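You operate a simulated robot arm through the tools that you are given. There is no shell and no other tool.

Carry out the task below with a simulated robot arm. There is one attempt and no reset: what you move stays moved.

Task
Top up the small carton with the grey wad and fold it shut.
Fine: the wad lies on the picture and reaches the fill line or higher; all four flaps end flat, stripe and arrow underneath.
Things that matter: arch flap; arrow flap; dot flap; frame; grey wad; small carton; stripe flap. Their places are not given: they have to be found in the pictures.

The check looks at the end state, three seconds after you hand in, the way a careful person would. Anything else that was tipped, shoved, dropped, spilled or broken makes it a failure. Flat cloth is picked up by pressing the open fingertips on it (5 to 10 N) and closing them slowly along it; thin cloth reads only 2 to 8 mm in the jaws.

Robot
A 7-joint arm with a two-finger parallel gripper, fixed in place. Base frame: the origin is on the floor under the middle of its stand, x ahead of it, y to its left, z up; the work surface is at about z = 0.8. Units: m, degrees, N and s.
It reaches about 0.964 m from its shoulder. Its first joint turns from -166.0 to 166.0 degrees. Payload 1.57 kg.
Tool frame: the origin (TCP) lies between the finger pads and is the grasp point; the fingertips stand 0.03 m ahead of it; z points along the fingers, y is the line along which they close. The gripper opens to 0.11 m. The fingers are 0.024 m wide and 0.012 m thick; the gripper's body (0.048 by 0.112 m) begins 0.078 m behind the TCP.
Orientation is told as [roll, pitch, yaw] about the base's x, y, z axes, in that order, counted from this pose: with the fingers straight down and closing along the base's y, the tool's x points along the base's -x, its y along +y and its z along -z.

Tools
- The arm moves only by the tool jog_arm. Its argument "steps" is a list of rows, each an object of numbers (a shift or turn left out is 0, a gripper value left out holds the last): "dx", "dy", "dz": the shift along the tool's x, y, z in m; "ax", "ay", "az": the turn, a rotation vector about the tool's x, y, z in degrees. In form: [{"dx": .., "dy": .., "dz": .., "ax": .., "ay": .., "az": ..}, ...]. A call has 1 to 20 rows; each row shifts and turns the commanded pose from where the row before left it, along the tool's axes as they then stand. "claw" is the gripper command, from -1 (fully open) to 1 (shut), values between in proportion, set as the call begins (left out, the last holds). Each row takes 0.2 s and may step no farther than 0.05 m and 8.6 degrees from the row before; otherwise, or with a gripper value out of range, the whole call is refused. Where a pose cannot be reached the arm comes as near as it can. A force on the tool above 40 N (or 10 N above the force at the start of the call, whichever is more), or a blocked arm, ends the call early, and 0.2 s more pass. The fingers move at their own pace (about 0.108 m/s each) and stop on an object; they squeeze with about 43 N. The grip force told is the motor's: it shows also when the fingers shut on nothing. Time passes only in rows, and 0.2 s behind the last, so rows that do not move let the fingers close. The reply holds the time, the measured pose of the TCP, the force on the tool along the base axes, the opening and the grip force, in the units named above and with some noise, with the torque about the TCP (base axes, N m) and any sound that the robot's microphone picked up, and new pictures: "show" is both (left out), scene, wrist or none.
- Cameras (640 x 400 px; columns grow to the right, rows downward): "scene" is fixed at [0.22, -0.4996, 1.7549]; the picture's right is [0.02, -1.00, 0.00], its down [-0.91, -0.02, -0.42] and it looks along [0.42, 0.01, -0.91] (base axes); focal length 366 px, centre (320, 200). "wrist" rides on the gripper at [0.07, 0.016, -0.141] in the tool frame; the picture's right is [-0.23, 0.97, 0.00], its down [-0.85, -0.20, -0.48] and it looks along [-0.47, -0.11, 0.88] (tool axes); focal length 222 px, centre (320, 200).
- move_column(by): slides the trunk up (or, below 0, down) by that many m; the arm rides with it, the base frame stays. It gives what a move gives, with no picture.
- probe_pixels(camera, pixels): for up to 12 pixels [column, row] of the newest picture of that camera ("zoom" is the newest enlarged one), the place [x, y, z] in the base frame of the surface seen there, good to about 0.002 m. It takes no simulated time.
- inspect(camera, box): a new picture of the part [left, top, right, bottom] of that camera's present view, enlarged. It takes no simulated time.
- finish_job(): hands the job in; it is judged then, once.

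Leave the gripper open and the arm clear of the work at the hand-in unless told otherwise.

The tools are called after "Request:" by a JSON object that holds its "method" and its "body". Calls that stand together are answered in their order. jog_arm: Moves the arm, as the interface text tells. Its arguments: {"type":"object","properties":{"steps":{"type":"array","items":{"type":"object","properties":{"dx":{"type":"number"},"dy":{"type":"number"},"dz":{"type":"number"},"ax":{"type":"number"},"ay":{"type":"number"},"az":{"type":"number"}}}},"claw":{"type":"number"},"show":{"type":"string","enum":["both","scene","wrist","none"]}},"required":["steps"]} The other tools are called the same way: move_column (by) moves the trunk up or down; probe_pixels (camera, pixels) gives the place of the surface under pixels of a picture; inspect (camera, box) takes an enlarged picture of a part of a camera's view; finish_job () hands the job in.

At the start:

```text
clock: 0.0
eef_pos: [0.5089, -0.2755, 1.3375]
orientation: [0.0, 0.0, 0.1]
force: [0.6, 0.2, 0.1]
wrist_torque: [-0.02, 0.02, 0.01]
grip_width: 0.1103
gripper_force: 0.2
trunk travel left (down, up): [-0.525, 0.085]
```

scene: 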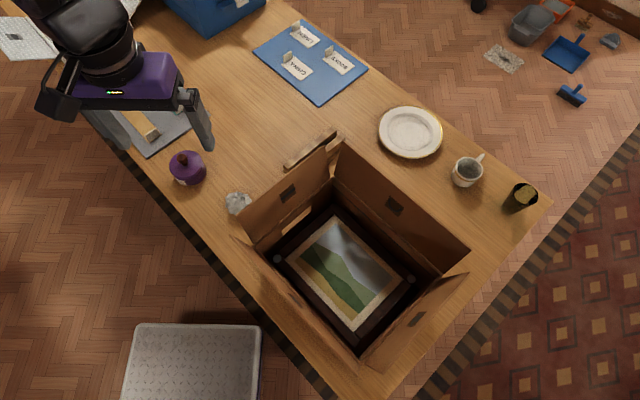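
wrist: 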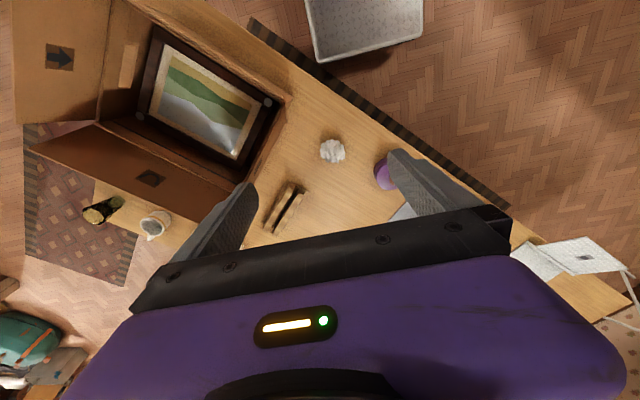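

I see an open box around (350,260) in the scene picture with a framed picture inside, and a crumpled grey-white thing at (238,203). I'll enlarge the box and the nearby things before moving.

Request:
{"method": "inspect", "body": {"camera": "scene", "box": [220, 130, 480, 380]}}

Request:
{"method": "inspect", "body": {"camera": "scene", "box": [80, 80, 340, 240]}}

Request:
{"method": "inspect", "body": {"camera": "wrist", "box": [0, 0, 400, 250]}}

```text
1.60 times, centred on (350, 255) of scene
```

zoom: 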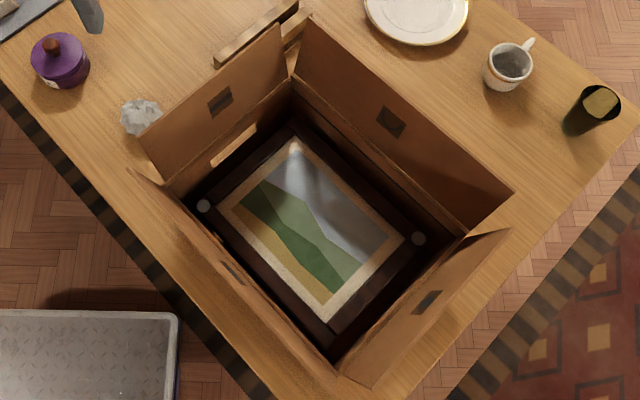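

```text
2.46 times, centred on (210, 160) of scene
```

zoom: 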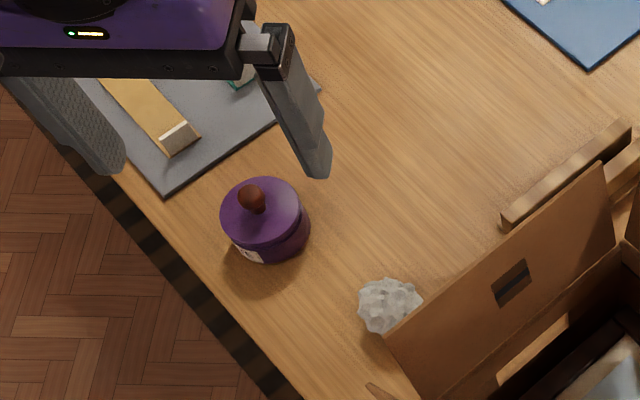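

```text
1.60 times, centred on (200, 125) of wrist
```

zoom: 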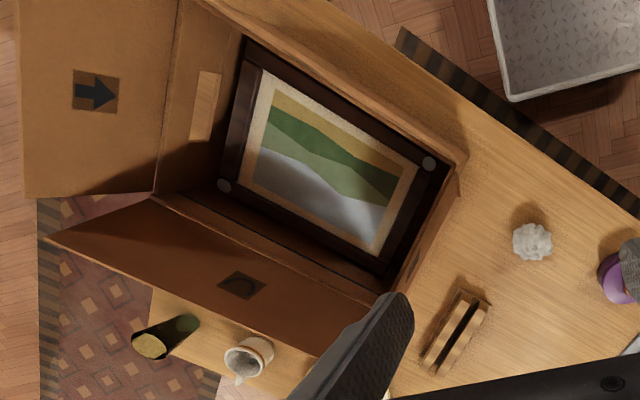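

The flap at the lower right of the scene carries an arrow. The wad looks to be the crumpled ball at (238,203). Next I probe the box corners, flap edges, picture and wad.

Request:
{"method": "probe_pixels", "body": {"camera": "scene", "pixels": [[238, 203], [238, 194], [238, 213], [345, 270], [320, 230], [278, 259], [411, 278], [330, 150], [245, 208], [270, 245], [335, 178], [210, 220]]}}

Request:
{"method": "probe_pixels", "body": {"camera": "scene", "pixels": [[340, 143], [467, 249], [441, 272], [466, 277], [365, 363], [384, 370], [356, 353], [234, 237], [252, 250], [288, 193], [394, 205], [415, 318]]}}

Request:
{"method": "inspect", "body": {"camera": "scene", "box": [230, 140, 350, 270]}}

Request:
{"method": "inspect", "body": {"camera": "scene", "box": [340, 230, 480, 380]}}

Request:
{"method": "inspect", "body": {"camera": "scene", "box": [220, 220, 380, 370]}}

Request:
{"method": "inspect", "body": {"camera": "wrist", "box": [0, 0, 160, 100]}}

Request:
{"method": "inspect", "body": {"camera": "wrist", "box": [130, 0, 310, 190]}}

```text
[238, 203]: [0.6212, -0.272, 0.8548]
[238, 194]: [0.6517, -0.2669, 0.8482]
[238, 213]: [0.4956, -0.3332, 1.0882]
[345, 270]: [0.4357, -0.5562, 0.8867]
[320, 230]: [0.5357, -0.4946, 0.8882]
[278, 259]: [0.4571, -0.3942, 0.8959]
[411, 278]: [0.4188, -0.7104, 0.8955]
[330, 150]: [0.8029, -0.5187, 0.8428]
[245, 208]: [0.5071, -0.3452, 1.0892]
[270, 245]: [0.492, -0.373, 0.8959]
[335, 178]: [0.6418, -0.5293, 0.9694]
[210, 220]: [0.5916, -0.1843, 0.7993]
```

```text
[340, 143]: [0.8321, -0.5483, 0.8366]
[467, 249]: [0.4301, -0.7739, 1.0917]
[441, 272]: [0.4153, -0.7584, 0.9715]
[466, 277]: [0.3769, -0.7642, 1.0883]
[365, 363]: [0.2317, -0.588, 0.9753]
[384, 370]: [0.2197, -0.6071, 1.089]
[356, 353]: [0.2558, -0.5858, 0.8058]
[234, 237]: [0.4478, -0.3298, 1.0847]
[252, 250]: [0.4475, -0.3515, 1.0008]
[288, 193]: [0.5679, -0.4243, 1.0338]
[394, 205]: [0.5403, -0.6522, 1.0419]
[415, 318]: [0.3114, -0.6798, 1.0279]
```

```text
3.08 times, centred on (290, 205) of scene
```

zoom: 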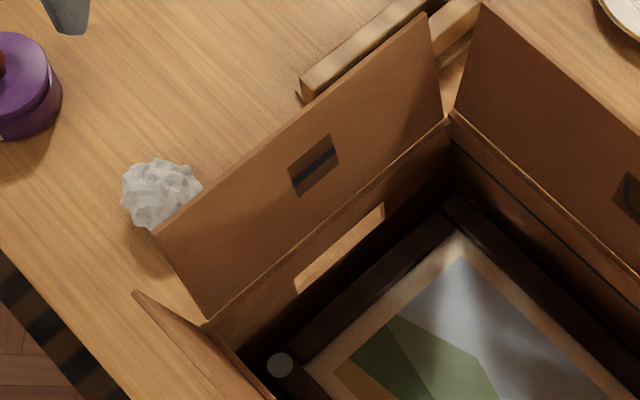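

```text
2.67 times, centred on (410, 305) of scene
```

zoom: 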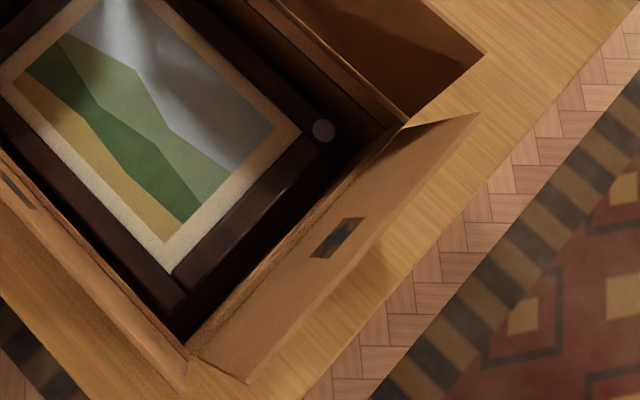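

```text
2.67 times, centred on (300, 295) of scene
```

zoom: 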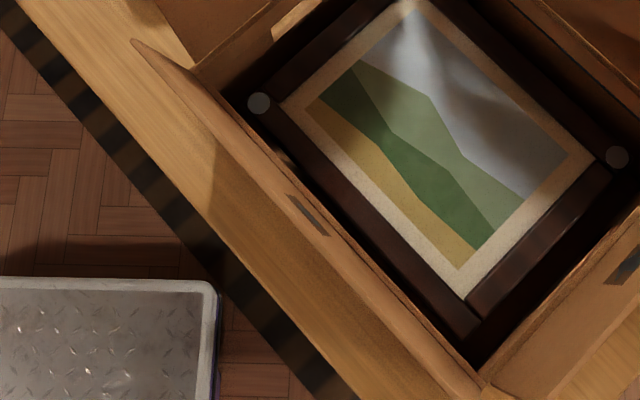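

```text
4.00 times, centred on (80, 50) of wrist
```

zoom: 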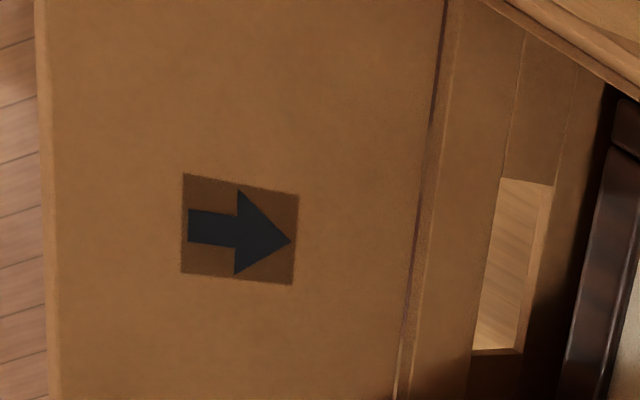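

```text
2.11 times, centred on (220, 95) of wrist
```

zoom: 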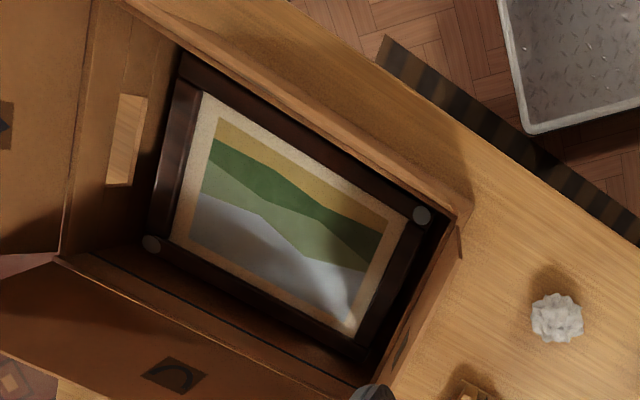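

Stripe is the upper-left flap, arch the upper-right, arrow the lower-right, and dot the lower-left. A dark line runs along the inside of the arch wall and could be the fill line. I'll probe it and measure the wad and the jar.

Request:
{"method": "inspect", "body": {"camera": "scene", "box": [320, 165, 450, 290]}}

Request:
{"method": "probe_pixels", "body": {"camera": "scene", "pixels": [[228, 197], [232, 195], [245, 195], [250, 199], [228, 205], [231, 211], [237, 208], [241, 207], [235, 200], [188, 168], [202, 180], [180, 183]]}}

Request:
{"method": "inspect", "body": {"camera": "wrist", "box": [290, 120, 370, 180]}}

```text
3.20 times, centred on (385, 228) of scene
```

zoom: 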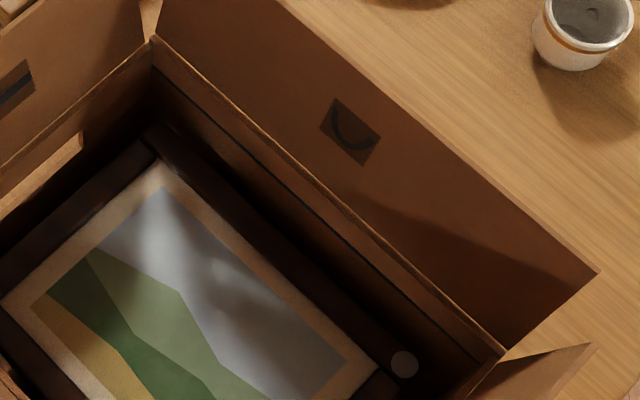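

```text
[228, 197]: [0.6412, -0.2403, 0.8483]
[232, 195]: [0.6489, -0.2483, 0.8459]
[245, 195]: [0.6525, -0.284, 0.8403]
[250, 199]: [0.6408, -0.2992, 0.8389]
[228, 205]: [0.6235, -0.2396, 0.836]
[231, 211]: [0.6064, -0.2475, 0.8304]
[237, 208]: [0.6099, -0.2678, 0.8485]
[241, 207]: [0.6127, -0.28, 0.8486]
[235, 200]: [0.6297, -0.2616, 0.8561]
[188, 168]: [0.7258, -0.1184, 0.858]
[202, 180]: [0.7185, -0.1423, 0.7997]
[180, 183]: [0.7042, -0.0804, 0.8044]
```

```text
6.67 times, centred on (330, 150) of wrist
```

zoom: 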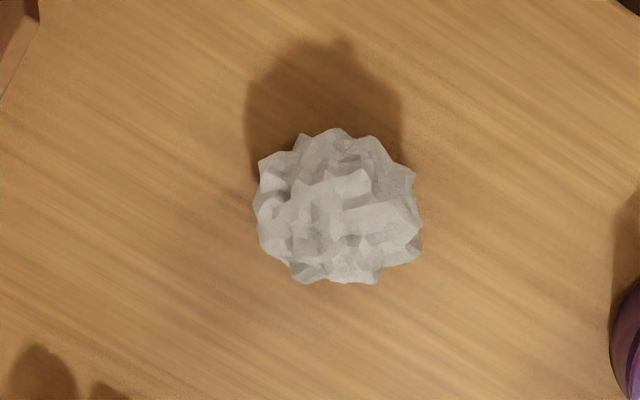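

The wad is about 6 cm wide and 5.6 cm high, centred near (0.627, -0.268). Now I probe the dark line on the inside of the arch wall and other points on the walls.

Request:
{"method": "probe_pixels", "body": {"camera": "scene", "pixels": [[366, 215], [364, 218], [369, 212], [419, 259], [349, 202], [352, 197], [333, 179], [368, 209], [400, 242], [441, 275], [290, 222], [289, 232]]}}

Request:
{"method": "probe_pixels", "body": {"camera": "scene", "pixels": [[327, 154], [322, 158], [247, 215], [395, 168], [345, 152], [340, 162], [455, 262], [426, 300], [400, 325], [372, 355], [300, 295], [345, 345]]}}

```text
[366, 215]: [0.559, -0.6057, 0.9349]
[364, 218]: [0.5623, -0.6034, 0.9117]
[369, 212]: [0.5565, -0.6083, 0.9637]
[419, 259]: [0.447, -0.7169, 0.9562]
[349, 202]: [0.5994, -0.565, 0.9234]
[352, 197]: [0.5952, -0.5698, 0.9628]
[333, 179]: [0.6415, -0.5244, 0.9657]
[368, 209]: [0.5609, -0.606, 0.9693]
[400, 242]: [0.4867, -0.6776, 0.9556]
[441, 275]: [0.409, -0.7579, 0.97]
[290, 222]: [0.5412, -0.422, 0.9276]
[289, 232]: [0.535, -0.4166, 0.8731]
```

```text
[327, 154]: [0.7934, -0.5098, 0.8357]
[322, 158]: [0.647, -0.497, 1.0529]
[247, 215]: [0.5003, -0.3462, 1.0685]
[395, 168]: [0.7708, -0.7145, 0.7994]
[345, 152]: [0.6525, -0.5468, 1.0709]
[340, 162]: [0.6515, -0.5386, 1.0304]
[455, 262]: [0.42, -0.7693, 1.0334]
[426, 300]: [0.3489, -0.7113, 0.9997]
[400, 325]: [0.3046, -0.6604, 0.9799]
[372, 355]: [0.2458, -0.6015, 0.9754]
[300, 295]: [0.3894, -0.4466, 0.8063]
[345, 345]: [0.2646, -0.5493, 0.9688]
```

The line lies near z 0.94. I'll zoom closer to read it exactly.

Request:
{"method": "inspect", "body": {"camera": "scene", "box": [340, 185, 404, 225]}}

```text
10.00 times, centred on (372, 205) of scene
```

zoom: 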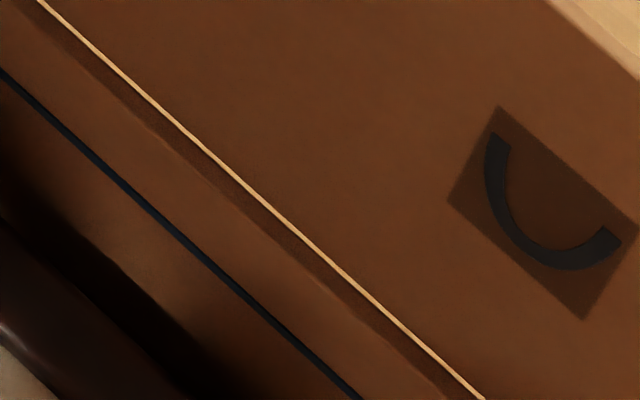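

Request:
{"method": "probe_pixels", "body": {"camera": "zoom", "pixels": [[40, 103], [150, 207], [220, 272], [320, 362], [100, 160], [200, 260], [60, 15], [200, 145], [330, 262], [430, 350], [495, 190], [300, 200]]}}

```text
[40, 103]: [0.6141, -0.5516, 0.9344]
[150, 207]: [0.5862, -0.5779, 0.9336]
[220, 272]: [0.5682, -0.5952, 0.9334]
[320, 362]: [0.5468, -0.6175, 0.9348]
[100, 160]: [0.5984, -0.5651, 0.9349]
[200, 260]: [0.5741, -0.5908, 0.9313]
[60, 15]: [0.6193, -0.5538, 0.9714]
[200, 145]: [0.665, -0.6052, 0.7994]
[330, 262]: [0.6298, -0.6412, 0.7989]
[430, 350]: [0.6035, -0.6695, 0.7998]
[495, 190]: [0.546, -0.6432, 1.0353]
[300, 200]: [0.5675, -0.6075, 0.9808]
```

The fill line sits at z≈0.934 and the picture at ≈0.887, so a 5.6 cm wad lying on the picture clears the line. I'll now move the open gripper over the wad and down to about z 0.96.

Request:
{"method": "jog_arm", "body": {"steps": [{"dx": -0.0236, "dy": 0.0015, "dz": 0.04}, {"dx": -0.0236, "dy": 0.0015, "dz": 0.04}, {"dx": -0.0236, "dy": 0.0015, "dz": 0.04}, {"dx": -0.0236, "dy": 0.0015, "dz": 0.04}, {"dx": -0.0236, "dy": 0.0015, "dz": 0.04}, {"dz": 0.045}, {"dz": 0.045}, {"dz": 0.045}, {"dz": 0.04}], "claw": -1}}

```text
clock: 2.0
eef_pos: [0.6307, -0.2696, 0.9622]
orientation: [0.0, -0.2, 0.0]
force: [-0.7, 0.6, -0.6]
wrist_torque: [0.0, 0.01, 0.0]
grip_width: 0.1104
gripper_force: 0.1
trunk travel left (down, up): [-0.525, 0.085]
```

scene: 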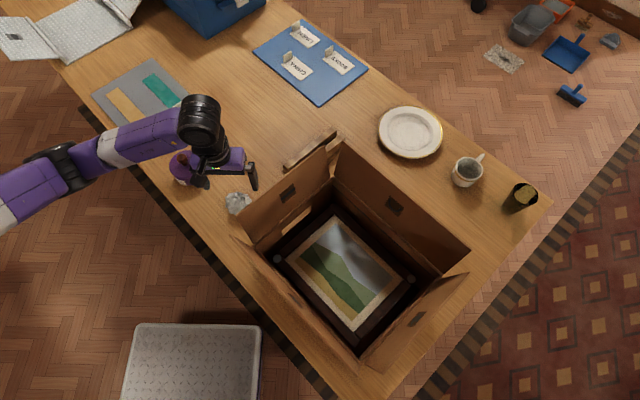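
wrist: 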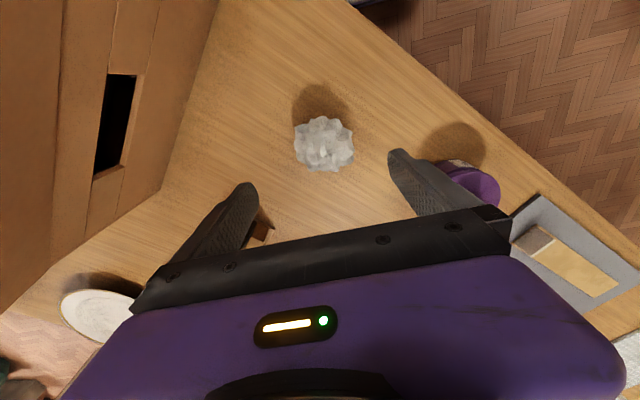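

The gripper hangs above the wad, which sits at (324,145) in the wrist picture. I'll check its centre from this view.

Request:
{"method": "probe_pixels", "body": {"camera": "wrist", "pixels": [[324, 145], [297, 145], [352, 147], [324, 119], [324, 168], [310, 130], [340, 130], [310, 160], [340, 160], [330, 150]]}}

Request:
{"method": "inspect", "body": {"camera": "wrist", "box": [270, 100, 380, 190]}}

```text
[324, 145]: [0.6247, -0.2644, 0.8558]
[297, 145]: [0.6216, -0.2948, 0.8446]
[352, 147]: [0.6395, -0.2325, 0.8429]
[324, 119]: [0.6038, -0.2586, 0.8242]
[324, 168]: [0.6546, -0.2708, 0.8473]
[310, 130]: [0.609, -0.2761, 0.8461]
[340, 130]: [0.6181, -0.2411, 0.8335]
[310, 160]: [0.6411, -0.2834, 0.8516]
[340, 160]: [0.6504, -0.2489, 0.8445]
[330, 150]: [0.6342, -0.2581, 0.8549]
```

```text
4.44 times, centred on (325, 145) of wrist
```

zoom: 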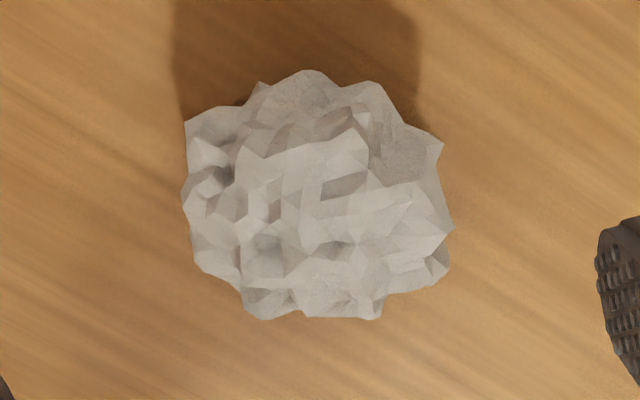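

The wad's centre is at about (0.628, -0.265). I'll shift 5 mm toward +y and go down to TCP z≈0.84, leaving the fingertips about 1 cm above the table.

Request:
{"method": "jog_arm", "body": {"steps": [{"dx": 0.001, "dy": 0.005, "dz": 0.03}, {"dz": 0.03}, {"dz": 0.03}, {"dz": 0.02}, {"dz": 0.012}, {}], "claw": -1}}

```text
clock: 3.4
eef_pos: [0.6285, -0.2628, 0.8399]
orientation: [0.0, 0.1, 0.0]
force: [1.0, 0.7, -0.3]
wrist_torque: [0.02, 0.0, 0.02]
grip_width: 0.11
gripper_force: 0.0
trunk travel left (down, up): [-0.525, 0.085]
```

scene: 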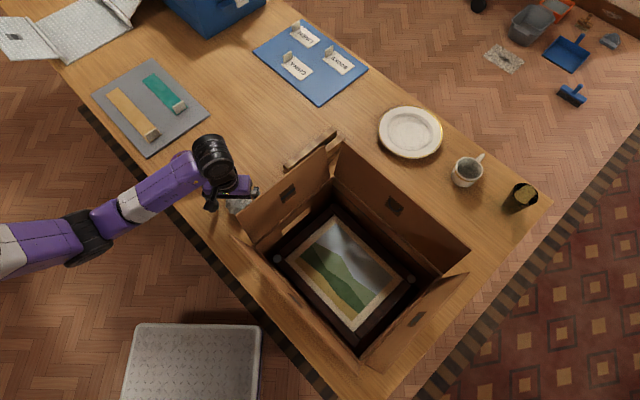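
wrist: 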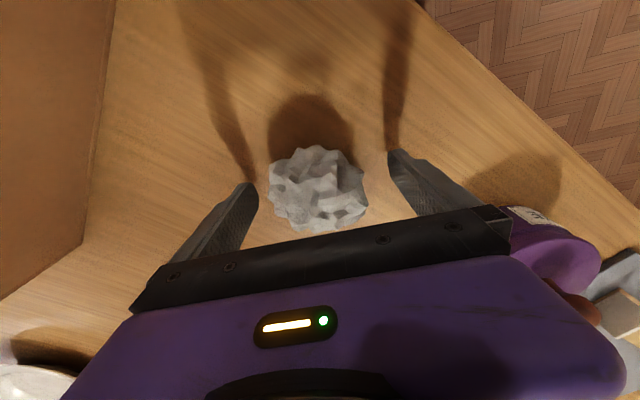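

The wad sits between the fingers, about 1.5 cm from the left one. I'll close partway to about 58 mm and read the force.

Request:
{"method": "jog_arm", "body": {"steps": [{}, {}, {}, {}], "claw": -0.05}}

```text
clock: 4.4
eef_pos: [0.6282, -0.2621, 0.8414]
orientation: [0.0, 0.0, 0.0]
force: [0.0, 1.2, -0.1]
wrist_torque: [-0.01, 0.03, 0.01]
grip_width: 0.0672
gripper_force: 43.2
trunk travel left (down, up): [-0.525, 0.085]
```

scene: 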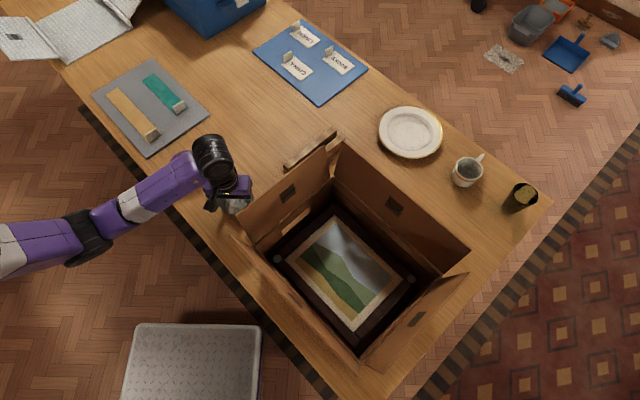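
wrist: 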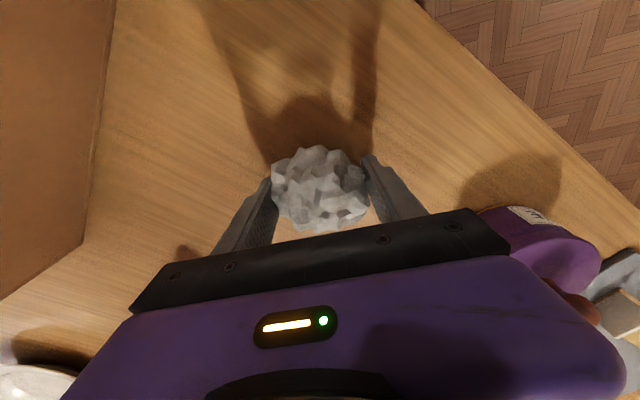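

The wad is held at 67 mm and doesn't give. I'll lift it to z≈1.2, above the flap tops at 1.09, and carry it over the box centre near (0.437, -0.557).

Request:
{"method": "jog_arm", "body": {"steps": [{"dz": -0.02}, {"dz": -0.03}, {"dz": -0.04}, {"dz": -0.045}, {"dz": -0.045}, {"dz": -0.045}, {"dz": -0.045}, {"dz": -0.045}, {"dz": -0.045}]}}

Request:
{"method": "jog_arm", "body": {"steps": [{"dx": 0.0239, "dy": -0.0369}, {"dx": 0.0239, "dy": -0.0369}, {"dx": 0.0239, "dy": -0.0369}, {"dx": 0.0239, "dy": -0.0369}, {"dx": 0.0239, "dy": -0.0369}, {"dx": 0.0239, "dy": -0.0369}, {"dx": 0.0239, "dy": -0.0369}, {"dx": 0.0239, "dy": -0.0369}, {}]}}

```text
clock: 6.4
eef_pos: [0.63, -0.2648, 1.2026]
orientation: [0.1, 0.0, 0.0]
force: [-0.1, 0.4, -0.6]
wrist_torque: [-0.02, -0.03, 0.0]
grip_width: 0.0666
gripper_force: 43.1
trunk travel left (down, up): [-0.525, 0.085]
```

scene: 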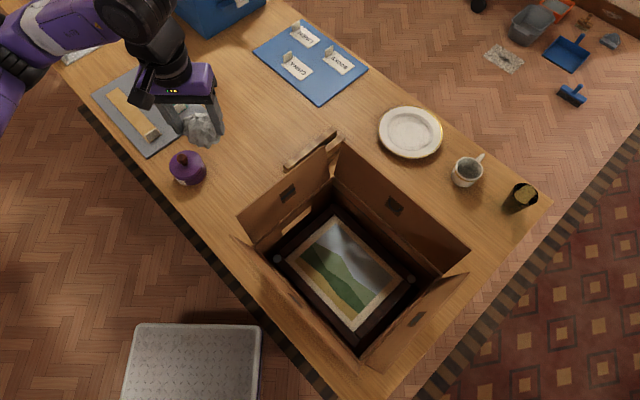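
wrist: 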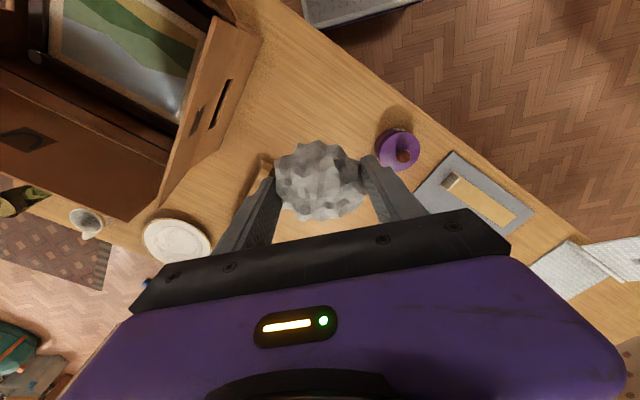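

```text
clock: 8.4
eef_pos: [0.4338, -0.5597, 1.2008]
orientation: [-0.1, -0.1, 0.0]
force: [-0.3, 0.0, 0.4]
wrist_torque: [0.01, -0.01, -0.01]
grip_width: 0.0662
gripper_force: 43.1
trunk travel left (down, up): [-0.525, 0.085]
```

scene: 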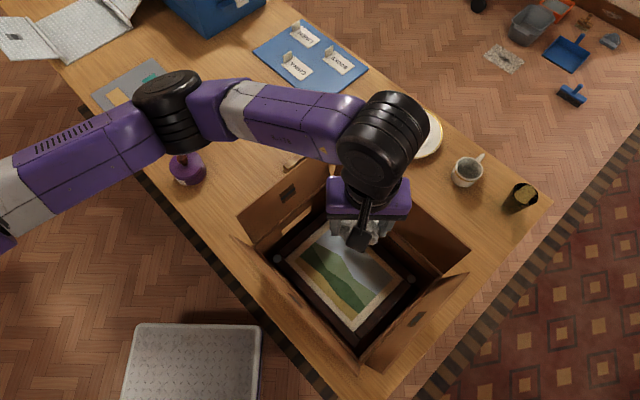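
wrist: 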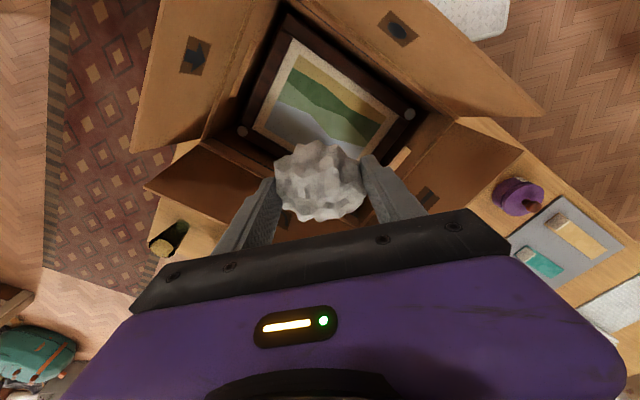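

The wad hangs over the picture and the flaps are untouched. I'll lower to z≈1.0 first to check that the arm clears the stripe flap.

Request:
{"method": "jog_arm", "body": {"steps": [{"dy": 0.002, "dz": 0.04}, {"dz": 0.04}, {"dz": 0.04}, {"dz": 0.04}, {"dz": 0.04}, {}]}}

```text
clock: 9.8
eef_pos: [0.434, -0.5554, 1.0009]
orientation: [0.0, -0.1, 0.0]
force: [0.8, 0.2, -0.6]
wrist_torque: [0.02, 0.0, -0.04]
grip_width: 0.0663
gripper_force: 43.1
trunk travel left (down, up): [-0.525, 0.085]
```

scene: 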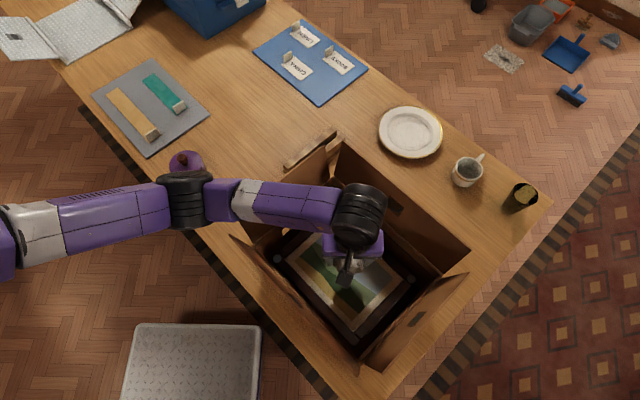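
wrist: 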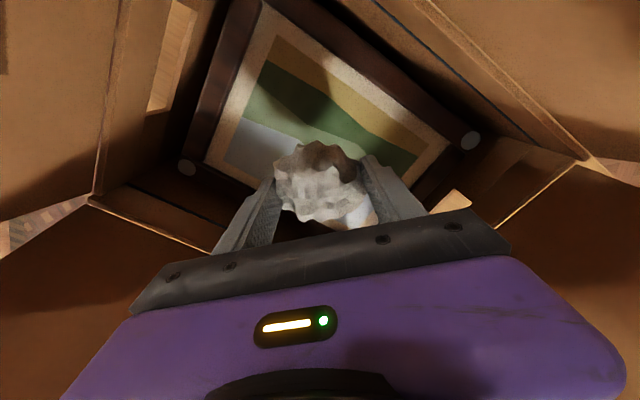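

The forearm passes over the stripe flap. I'll probe its height around (270,205) to see how much room is left.

Request:
{"method": "probe_pixels", "body": {"camera": "scene", "pixels": [[270, 205], [300, 205], [190, 200], [190, 220], [250, 200], [325, 210], [250, 222], [310, 225], [360, 215], [120, 215], [240, 190], [290, 188]]}}

```text
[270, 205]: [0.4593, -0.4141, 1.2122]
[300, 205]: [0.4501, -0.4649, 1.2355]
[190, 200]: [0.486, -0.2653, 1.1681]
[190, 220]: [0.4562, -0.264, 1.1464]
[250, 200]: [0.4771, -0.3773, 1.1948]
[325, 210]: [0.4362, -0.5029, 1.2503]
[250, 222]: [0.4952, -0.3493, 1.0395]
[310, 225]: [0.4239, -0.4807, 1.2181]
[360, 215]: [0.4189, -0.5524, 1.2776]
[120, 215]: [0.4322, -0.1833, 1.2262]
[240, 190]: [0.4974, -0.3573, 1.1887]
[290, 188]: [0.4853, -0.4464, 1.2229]
```

The forearm's underside is at roughly z 1.12 over the stripe and dot flap corners (1.09), so another 7 cm down could touch them. I'll raise the trunk to its limit so the elbow stays higher for the same hand height.

Request:
{"method": "move_column", "body": {"by": 0.08}}

```text
clock: 11.0
eef_pos: [0.434, -0.5557, 1.0797]
orientation: [0.0, 0.0, 0.0]
force: [0.0, -0.4, -0.1]
wrist_torque: [-0.01, 0.02, 0.01]
grip_width: 0.0665
gripper_force: 42.4
trunk travel left (down, up): [-0.605, 0.005]
```

The trunk is up and the hand is at z 1.08. I'll lower back to z≈1.0 and compare the forearm height.

Request:
{"method": "jog_arm", "body": {"steps": [{"dz": 0.04}, {"dz": 0.04}, {}]}}

Request:
{"method": "probe_pixels", "body": {"camera": "scene", "pixels": [[270, 205], [300, 205], [190, 200], [190, 220], [250, 200], [325, 210], [230, 205], [310, 225], [210, 205], [120, 215], [240, 190], [150, 215]]}}

```text
clock: 11.8
eef_pos: [0.4351, -0.5559, 0.9994]
orientation: [0.0, -0.1, 0.1]
force: [-0.2, -0.1, 0.3]
wrist_torque: [-0.01, 0.01, 0.03]
grip_width: 0.0667
gripper_force: 43.2
trunk travel left (down, up): [-0.605, 0.005]
```

scene: 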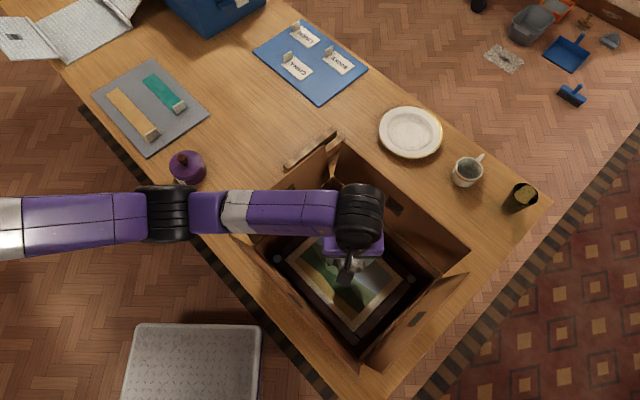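
wrist: 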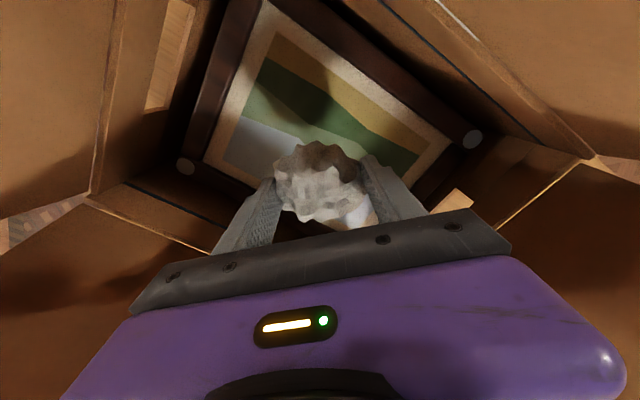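

```text
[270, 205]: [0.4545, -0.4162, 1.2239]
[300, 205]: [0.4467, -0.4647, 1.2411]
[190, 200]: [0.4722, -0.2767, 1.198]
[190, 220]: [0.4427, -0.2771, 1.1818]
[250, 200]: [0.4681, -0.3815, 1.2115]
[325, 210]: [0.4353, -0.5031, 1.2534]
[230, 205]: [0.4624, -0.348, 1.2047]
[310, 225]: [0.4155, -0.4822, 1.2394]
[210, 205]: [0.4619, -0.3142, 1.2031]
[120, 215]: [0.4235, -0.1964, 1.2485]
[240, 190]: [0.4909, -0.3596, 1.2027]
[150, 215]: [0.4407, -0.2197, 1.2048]
```

The forearm is only a centimetre or two higher, with its underside near 1.13. I'll lower slowly and keep measuring the clearance over the dot flap corner.

Request:
{"method": "jog_arm", "body": {"steps": [{"dz": 0.01}, {"dz": 0.01}, {}], "show": "scene"}}

Request:
{"method": "probe_pixels", "body": {"camera": "scene", "pixels": [[270, 210], [300, 210], [190, 205], [250, 205], [325, 215], [230, 210], [230, 228], [210, 210], [250, 228], [240, 190], [240, 222], [170, 215]]}}

Request:
{"method": "inspect", "body": {"camera": "scene", "box": [140, 160, 300, 260]}}

```text
clock: 12.6
eef_pos: [0.4336, -0.5553, 0.9805]
orientation: [0.0, -0.2, 0.0]
force: [0.3, -0.7, 0.3]
wrist_torque: [0.03, -0.01, 0.0]
grip_width: 0.0665
gripper_force: 43.1
trunk travel left (down, up): [-0.605, 0.005]
```

scene: 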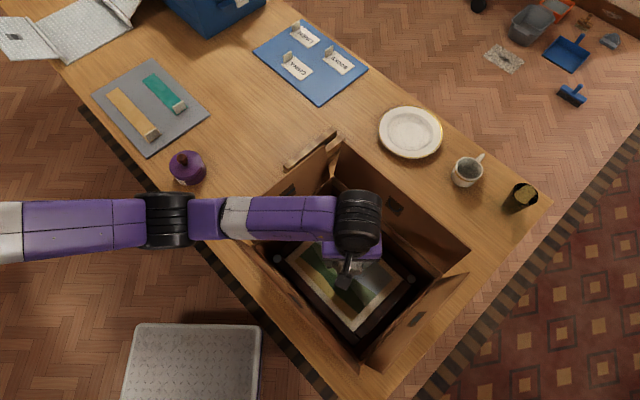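

```text
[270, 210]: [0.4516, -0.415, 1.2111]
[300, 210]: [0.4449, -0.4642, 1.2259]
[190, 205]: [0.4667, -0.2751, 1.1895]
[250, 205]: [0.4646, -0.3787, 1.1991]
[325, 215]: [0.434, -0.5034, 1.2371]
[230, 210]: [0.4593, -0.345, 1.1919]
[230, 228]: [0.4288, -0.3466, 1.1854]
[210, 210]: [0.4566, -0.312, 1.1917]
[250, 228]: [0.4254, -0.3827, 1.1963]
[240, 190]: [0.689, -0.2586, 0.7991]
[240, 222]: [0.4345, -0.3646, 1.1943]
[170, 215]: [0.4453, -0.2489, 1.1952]
```

```text
4.00 times, centred on (220, 210) of scene
```

zoom: 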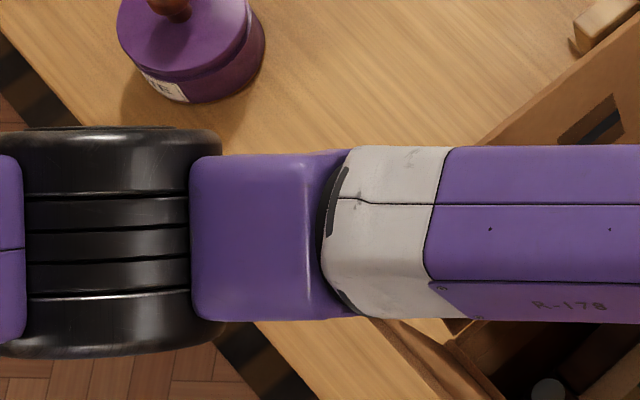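

The underside drops about 12 mm per 20 mm of hand travel, so at hand height 0.945 it would still be about 1 cm above the flap corner. That leaves the wad only about 1.5 cm above the picture. I'll lower to 0.95 and measure again.

Request:
{"method": "jog_arm", "body": {"steps": [{"dz": 0.01}, {"dz": 0.01}, {"dz": 0.01}, {}]}}

Request:
{"method": "probe_pixels", "body": {"camera": "scene", "pixels": [[270, 215], [300, 215], [190, 210], [250, 210], [325, 220], [230, 215], [230, 230], [210, 215], [250, 228], [235, 237], [240, 222], [170, 215]]}}

Request:
{"method": "inspect", "body": {"camera": "scene", "box": [200, 180, 360, 280]}}

```text
clock: 13.6
eef_pos: [0.4338, -0.556, 0.9514]
orientation: [0.0, -0.2, 0.0]
force: [-0.1, -0.9, 0.6]
wrist_torque: [-0.02, 0.02, -0.01]
grip_width: 0.0665
gripper_force: 42.9
trunk travel left (down, up): [-0.605, 0.005]
```

scene: 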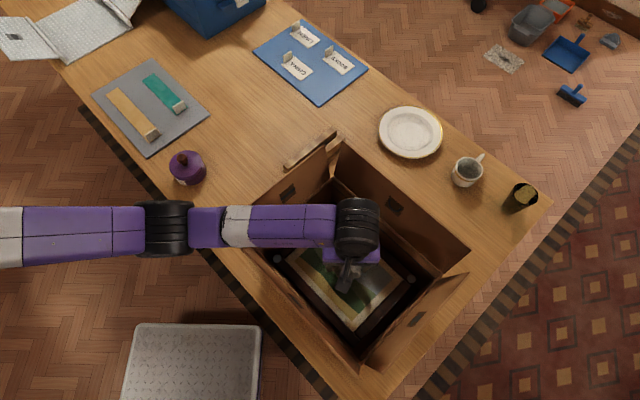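
wrist: 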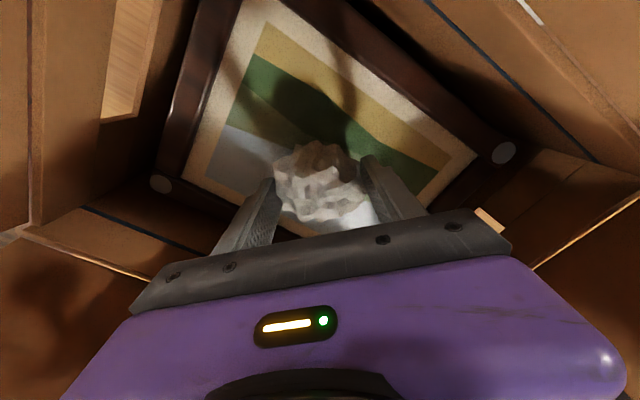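

```text
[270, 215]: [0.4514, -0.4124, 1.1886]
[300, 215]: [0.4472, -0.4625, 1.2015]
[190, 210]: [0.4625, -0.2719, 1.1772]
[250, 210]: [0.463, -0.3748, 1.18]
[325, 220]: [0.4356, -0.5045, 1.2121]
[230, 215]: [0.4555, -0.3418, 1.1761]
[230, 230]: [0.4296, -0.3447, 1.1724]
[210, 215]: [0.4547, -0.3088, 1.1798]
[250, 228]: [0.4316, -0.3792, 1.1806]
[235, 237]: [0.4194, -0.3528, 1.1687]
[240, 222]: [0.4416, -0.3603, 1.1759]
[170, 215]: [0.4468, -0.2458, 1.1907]
```

```text
4.00 times, centred on (280, 230) of scene
```

zoom: 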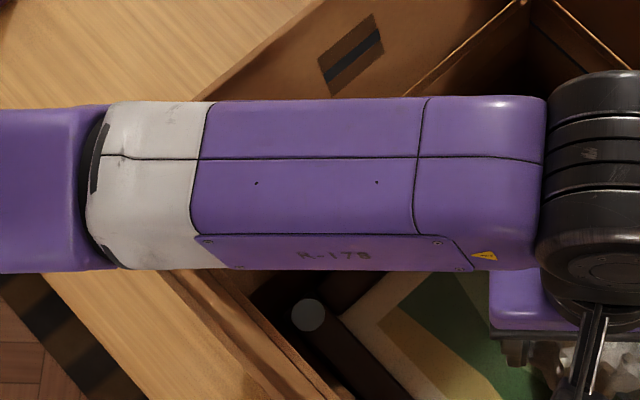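

The right ends of the arch and arrow flaps look a few pixels different from the first picture. I'll zoom on the same area as before to see whether the carton has moved.

Request:
{"method": "inspect", "body": {"camera": "scene", "box": [340, 230, 480, 380]}}

Request:
{"method": "probe_pixels", "body": {"camera": "scene", "pixels": [[411, 278], [409, 278], [467, 249], [465, 249], [441, 272], [466, 277], [463, 276], [365, 363], [384, 370], [335, 178], [394, 205], [415, 318]]}}

```text
2.67 times, centred on (410, 305) of scene
```

zoom: 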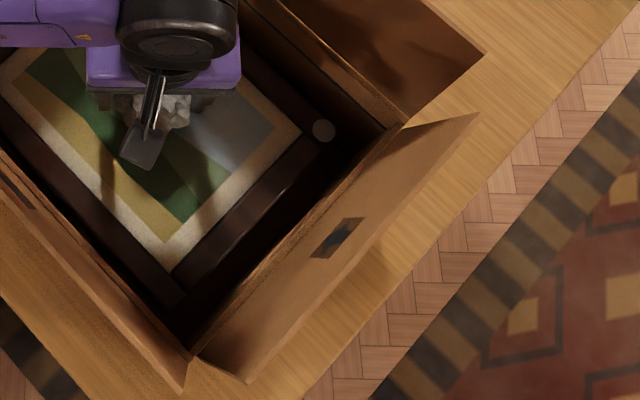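

```text
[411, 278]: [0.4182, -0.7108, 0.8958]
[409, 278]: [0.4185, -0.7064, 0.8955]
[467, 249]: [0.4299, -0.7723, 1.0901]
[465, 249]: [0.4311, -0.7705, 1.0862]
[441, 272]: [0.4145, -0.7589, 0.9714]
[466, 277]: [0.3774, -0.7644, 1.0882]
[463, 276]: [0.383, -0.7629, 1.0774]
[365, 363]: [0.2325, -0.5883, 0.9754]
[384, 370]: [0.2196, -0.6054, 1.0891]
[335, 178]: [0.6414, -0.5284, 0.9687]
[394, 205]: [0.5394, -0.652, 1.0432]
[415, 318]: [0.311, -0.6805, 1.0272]
```

The coordinates match the first readings, so the carton hasn't moved. I'll go 1 cm lower, to hand height 0.941 with the wad about 1.2 cm above the picture.

Request:
{"method": "jog_arm", "body": {"steps": [{"dz": 0.005}, {"dz": 0.005}, {}]}}

Request:
{"method": "probe_pixels", "body": {"camera": "scene", "pixels": [[250, 212], [230, 217], [230, 232], [235, 238], [240, 224], [467, 249], [441, 272], [466, 277], [250, 240], [260, 243]]}}

Request:
{"method": "inspect", "body": {"camera": "wrist", "box": [200, 80, 440, 230]}}

```text
clock: 14.4
eef_pos: [0.4355, -0.5583, 0.9485]
orientation: [-0.5, -0.3, 0.1]
force: [0.1, 7.3, 28.5]
wrist_torque: [0.88, -0.58, 0.16]
grip_width: 0.0669
gripper_force: 42.7
trunk travel left (down, up): [-0.605, 0.005]
```

scene: 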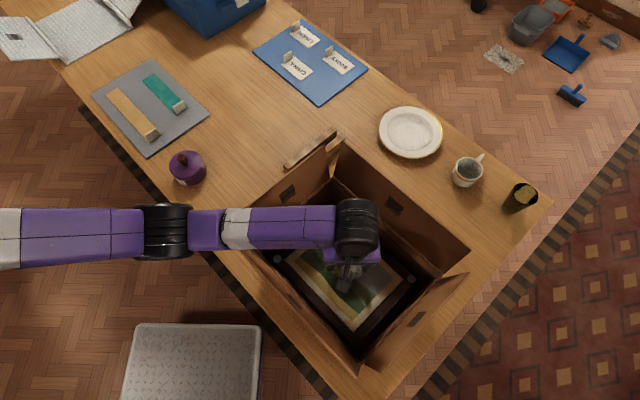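
wrist: 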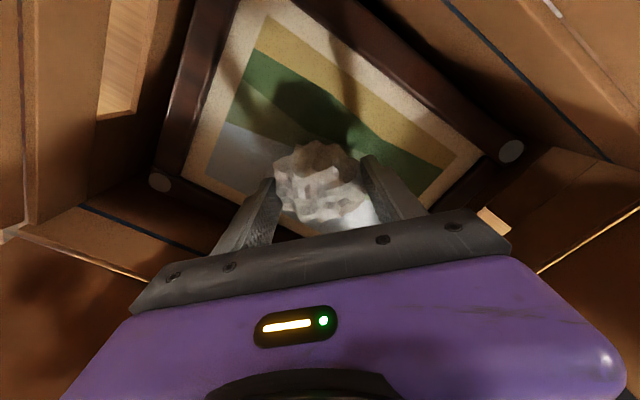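

```text
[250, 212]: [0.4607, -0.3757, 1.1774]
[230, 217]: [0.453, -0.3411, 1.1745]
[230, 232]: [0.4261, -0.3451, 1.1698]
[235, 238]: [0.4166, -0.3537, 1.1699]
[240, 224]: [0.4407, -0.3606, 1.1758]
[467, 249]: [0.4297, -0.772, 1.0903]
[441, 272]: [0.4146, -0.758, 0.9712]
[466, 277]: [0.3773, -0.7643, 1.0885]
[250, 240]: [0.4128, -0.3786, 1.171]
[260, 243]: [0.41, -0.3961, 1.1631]
```

```text
2.67 times, centred on (320, 155) of wrist
```

zoom: 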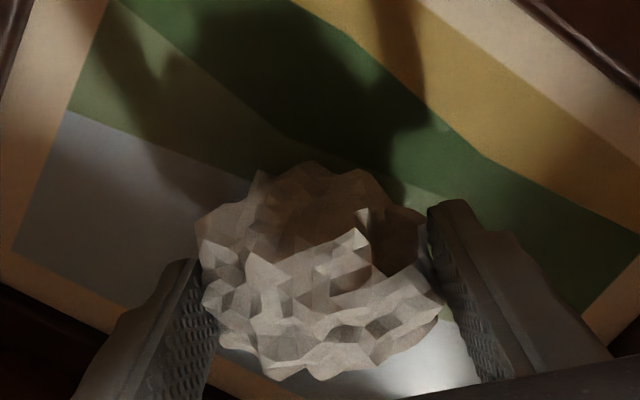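

The force jumped to 28 N upward with the hand at 0.9485, centred near the tool axis. The wad itself is probably already touching, so I'll probe its surface and the picture before backing off.

Request:
{"method": "probe_pixels", "body": {"camera": "wrist", "pixels": [[320, 165], [310, 180], [335, 190], [300, 200], [330, 210], [345, 165], [320, 145], [350, 150], [300, 130], [370, 120], [355, 220], [240, 160]]}}

Request:
{"method": "inspect", "body": {"camera": "scene", "box": [310, 220, 400, 300]}}

```text
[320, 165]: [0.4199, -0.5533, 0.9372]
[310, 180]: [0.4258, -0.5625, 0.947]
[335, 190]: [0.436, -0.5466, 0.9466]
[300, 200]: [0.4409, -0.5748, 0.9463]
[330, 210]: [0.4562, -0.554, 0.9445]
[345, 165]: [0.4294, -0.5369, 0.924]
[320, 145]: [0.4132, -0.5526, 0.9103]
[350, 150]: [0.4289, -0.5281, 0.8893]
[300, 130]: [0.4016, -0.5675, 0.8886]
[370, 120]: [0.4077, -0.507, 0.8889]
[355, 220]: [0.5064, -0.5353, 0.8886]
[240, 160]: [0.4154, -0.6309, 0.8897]
```

```text
5.00 times, centred on (355, 260) of scene
```

zoom: 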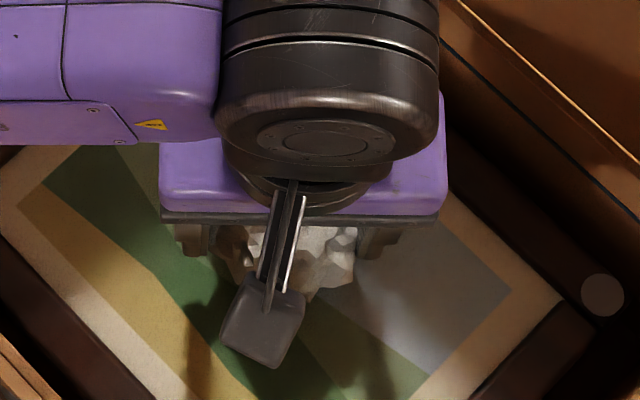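

The wad's top is at 0.947, level with the TCP, so it slid down about 18 mm in the grip and its underside now rests on the picture (0.889). I'll ease up 7 mm in the command to take off the pressing force, then open.

Request:
{"method": "jog_arm", "body": {"steps": [{"dz": -0.004}, {"dz": -0.003}, {}], "show": "none"}}

```text
clock: 15.2
eef_pos: [0.433, -0.5573, 0.9527]
orientation: [-0.3, -0.3, 0.0]
force: [-0.4, 0.4, -0.1]
wrist_torque: [-0.02, 0.0, -0.01]
grip_width: 0.0669
gripper_force: 43.1
trunk travel left (down, up): [-0.605, 0.005]
```

The force is zero with the wad a few millimetres above the picture. I'll open the gripper to let it settle.

Request:
{"method": "jog_arm", "body": {"steps": [{}, {}, {}, {}], "claw": -0.7}}

```text
clock: 16.2
eef_pos: [0.4315, -0.5583, 0.9517]
orientation: [-0.4, -0.2, -0.1]
force: [0.0, 0.6, 0.3]
wrist_torque: [0.0, -0.03, 0.02]
grip_width: 0.0935
gripper_force: 0.2
trunk travel left (down, up): [-0.605, 0.005]
```

scene: 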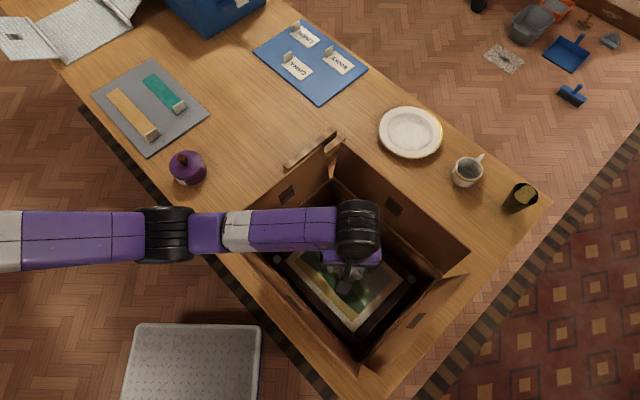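
wrist: 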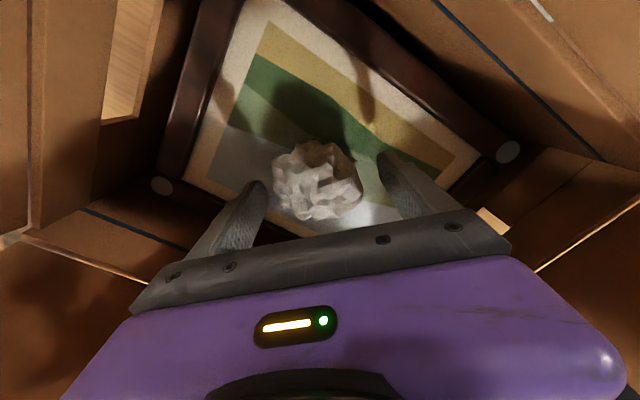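

The wad is free and lies on the picture. I'll raise the hand straight up and then check the wad's height.

Request:
{"method": "jog_arm", "body": {"steps": [{"dz": -0.02}, {"dz": -0.03}, {"dz": -0.04}, {"dz": -0.04}, {"dz": -0.04}, {"dz": -0.04}, {"dz": -0.04}, {"dz": -0.04}, {}]}}

```text
clock: 18.2
eef_pos: [0.4346, -0.5529, 1.2374]
orientation: [0.1, -0.1, 0.0]
force: [-0.2, 0.4, -0.3]
wrist_torque: [0.0, 0.01, 0.03]
grip_width: 0.0934
gripper_force: 0.0
trunk travel left (down, up): [-0.605, 0.005]
```

scene: 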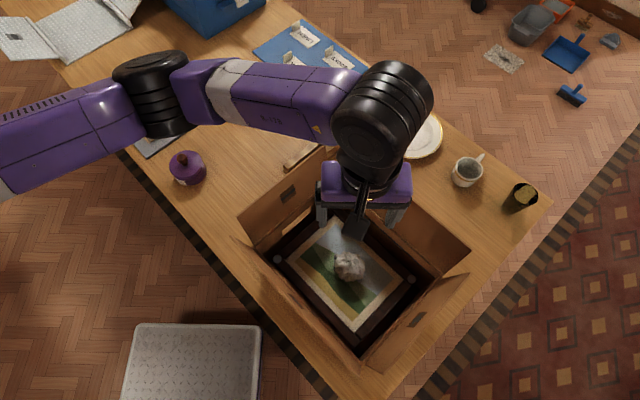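
wrist: 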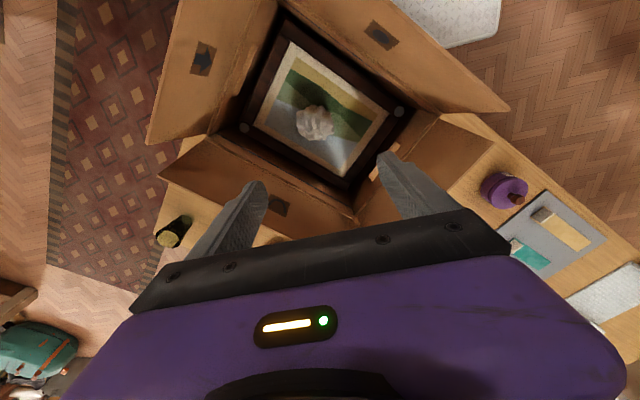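

The wad lies near the picture's centre at scene (348,267). I'll probe its top height.

Request:
{"method": "probe_pixels", "body": {"camera": "scene", "pixels": [[348, 267], [345, 262], [352, 262], [340, 265], [356, 268], [348, 258], [348, 275]]}}

Request:
{"method": "probe_pixels", "body": {"camera": "wrist", "pixels": [[314, 122], [305, 120], [322, 120], [314, 112], [314, 132], [203, 58], [380, 37], [277, 206]]}}

Request:
{"method": "inspect", "body": {"camera": "scene", "box": [220, 130, 480, 380]}}

Request:
{"method": "inspect", "body": {"camera": "wrist", "box": [140, 0, 520, 240]}}

```text
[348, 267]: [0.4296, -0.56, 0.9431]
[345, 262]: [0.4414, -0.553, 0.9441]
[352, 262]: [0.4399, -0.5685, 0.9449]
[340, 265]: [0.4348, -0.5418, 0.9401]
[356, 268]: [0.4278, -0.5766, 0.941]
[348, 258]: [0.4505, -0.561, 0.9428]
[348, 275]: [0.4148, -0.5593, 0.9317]
```

```text
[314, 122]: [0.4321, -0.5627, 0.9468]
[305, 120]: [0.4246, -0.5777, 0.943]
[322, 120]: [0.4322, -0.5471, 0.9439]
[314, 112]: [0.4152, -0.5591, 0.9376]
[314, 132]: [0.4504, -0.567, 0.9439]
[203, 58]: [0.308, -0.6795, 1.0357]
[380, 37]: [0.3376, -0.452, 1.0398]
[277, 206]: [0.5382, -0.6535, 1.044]
```

```text
1.60 times, centred on (350, 255) of scene
```

zoom: 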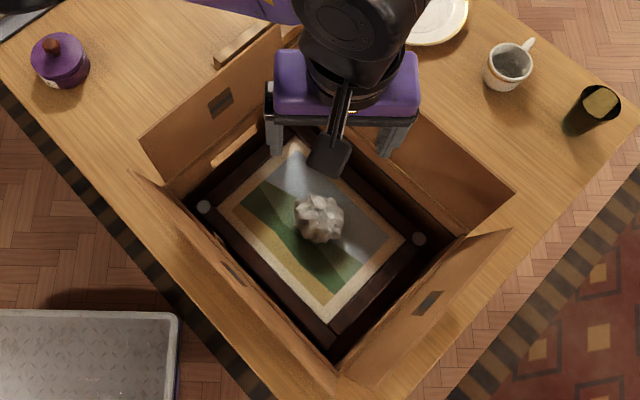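

```text
1.67 times, centred on (330, 120) of wrist
```

zoom: 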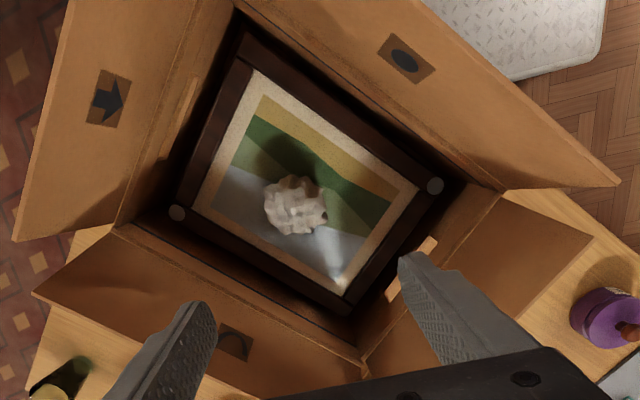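

The wad's top is at about 0.944, above the 0.934 line and below the rim at 0.972. Next I shut the fingers and move outside the stripe flap (+x, +y side), lowering the fingertips to about z 1.06 to push it inward.

Request:
{"method": "jog_arm", "body": {"steps": [{"dx": -0.0314, "dy": 0.0298}, {"dx": -0.0314, "dy": 0.0298}, {"dx": -0.0314, "dy": 0.0298}, {"dx": -0.0314, "dy": 0.0298}, {"dx": -0.0314, "dy": 0.0298}, {"dx": -0.0312, "dy": 0.0298}, {"dz": 0.035}, {"dz": 0.04}, {"dz": 0.04}, {"dz": 0.032}, {}], "claw": 1}}

```text
clock: 20.6
eef_pos: [0.6208, -0.3744, 1.0894]
orientation: [0.0, 0.0, 0.0]
force: [0.2, -0.3, 0.0]
wrist_torque: [0.01, 0.01, -0.02]
grip_width: 0.0
gripper_force: 21.4
trunk travel left (down, up): [-0.605, 0.005]
```

scene: 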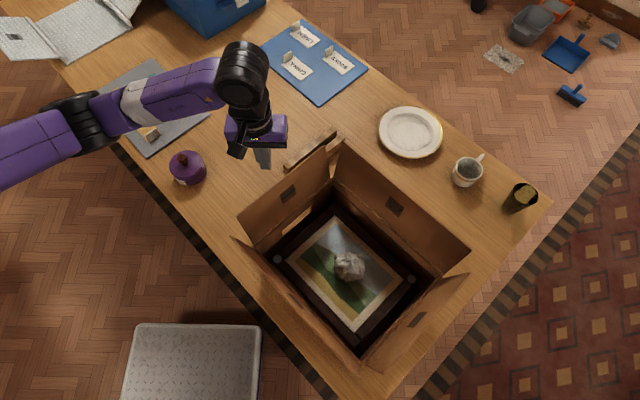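
wrist: 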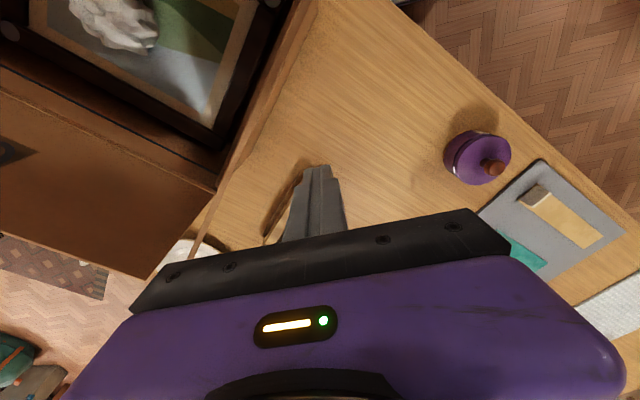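

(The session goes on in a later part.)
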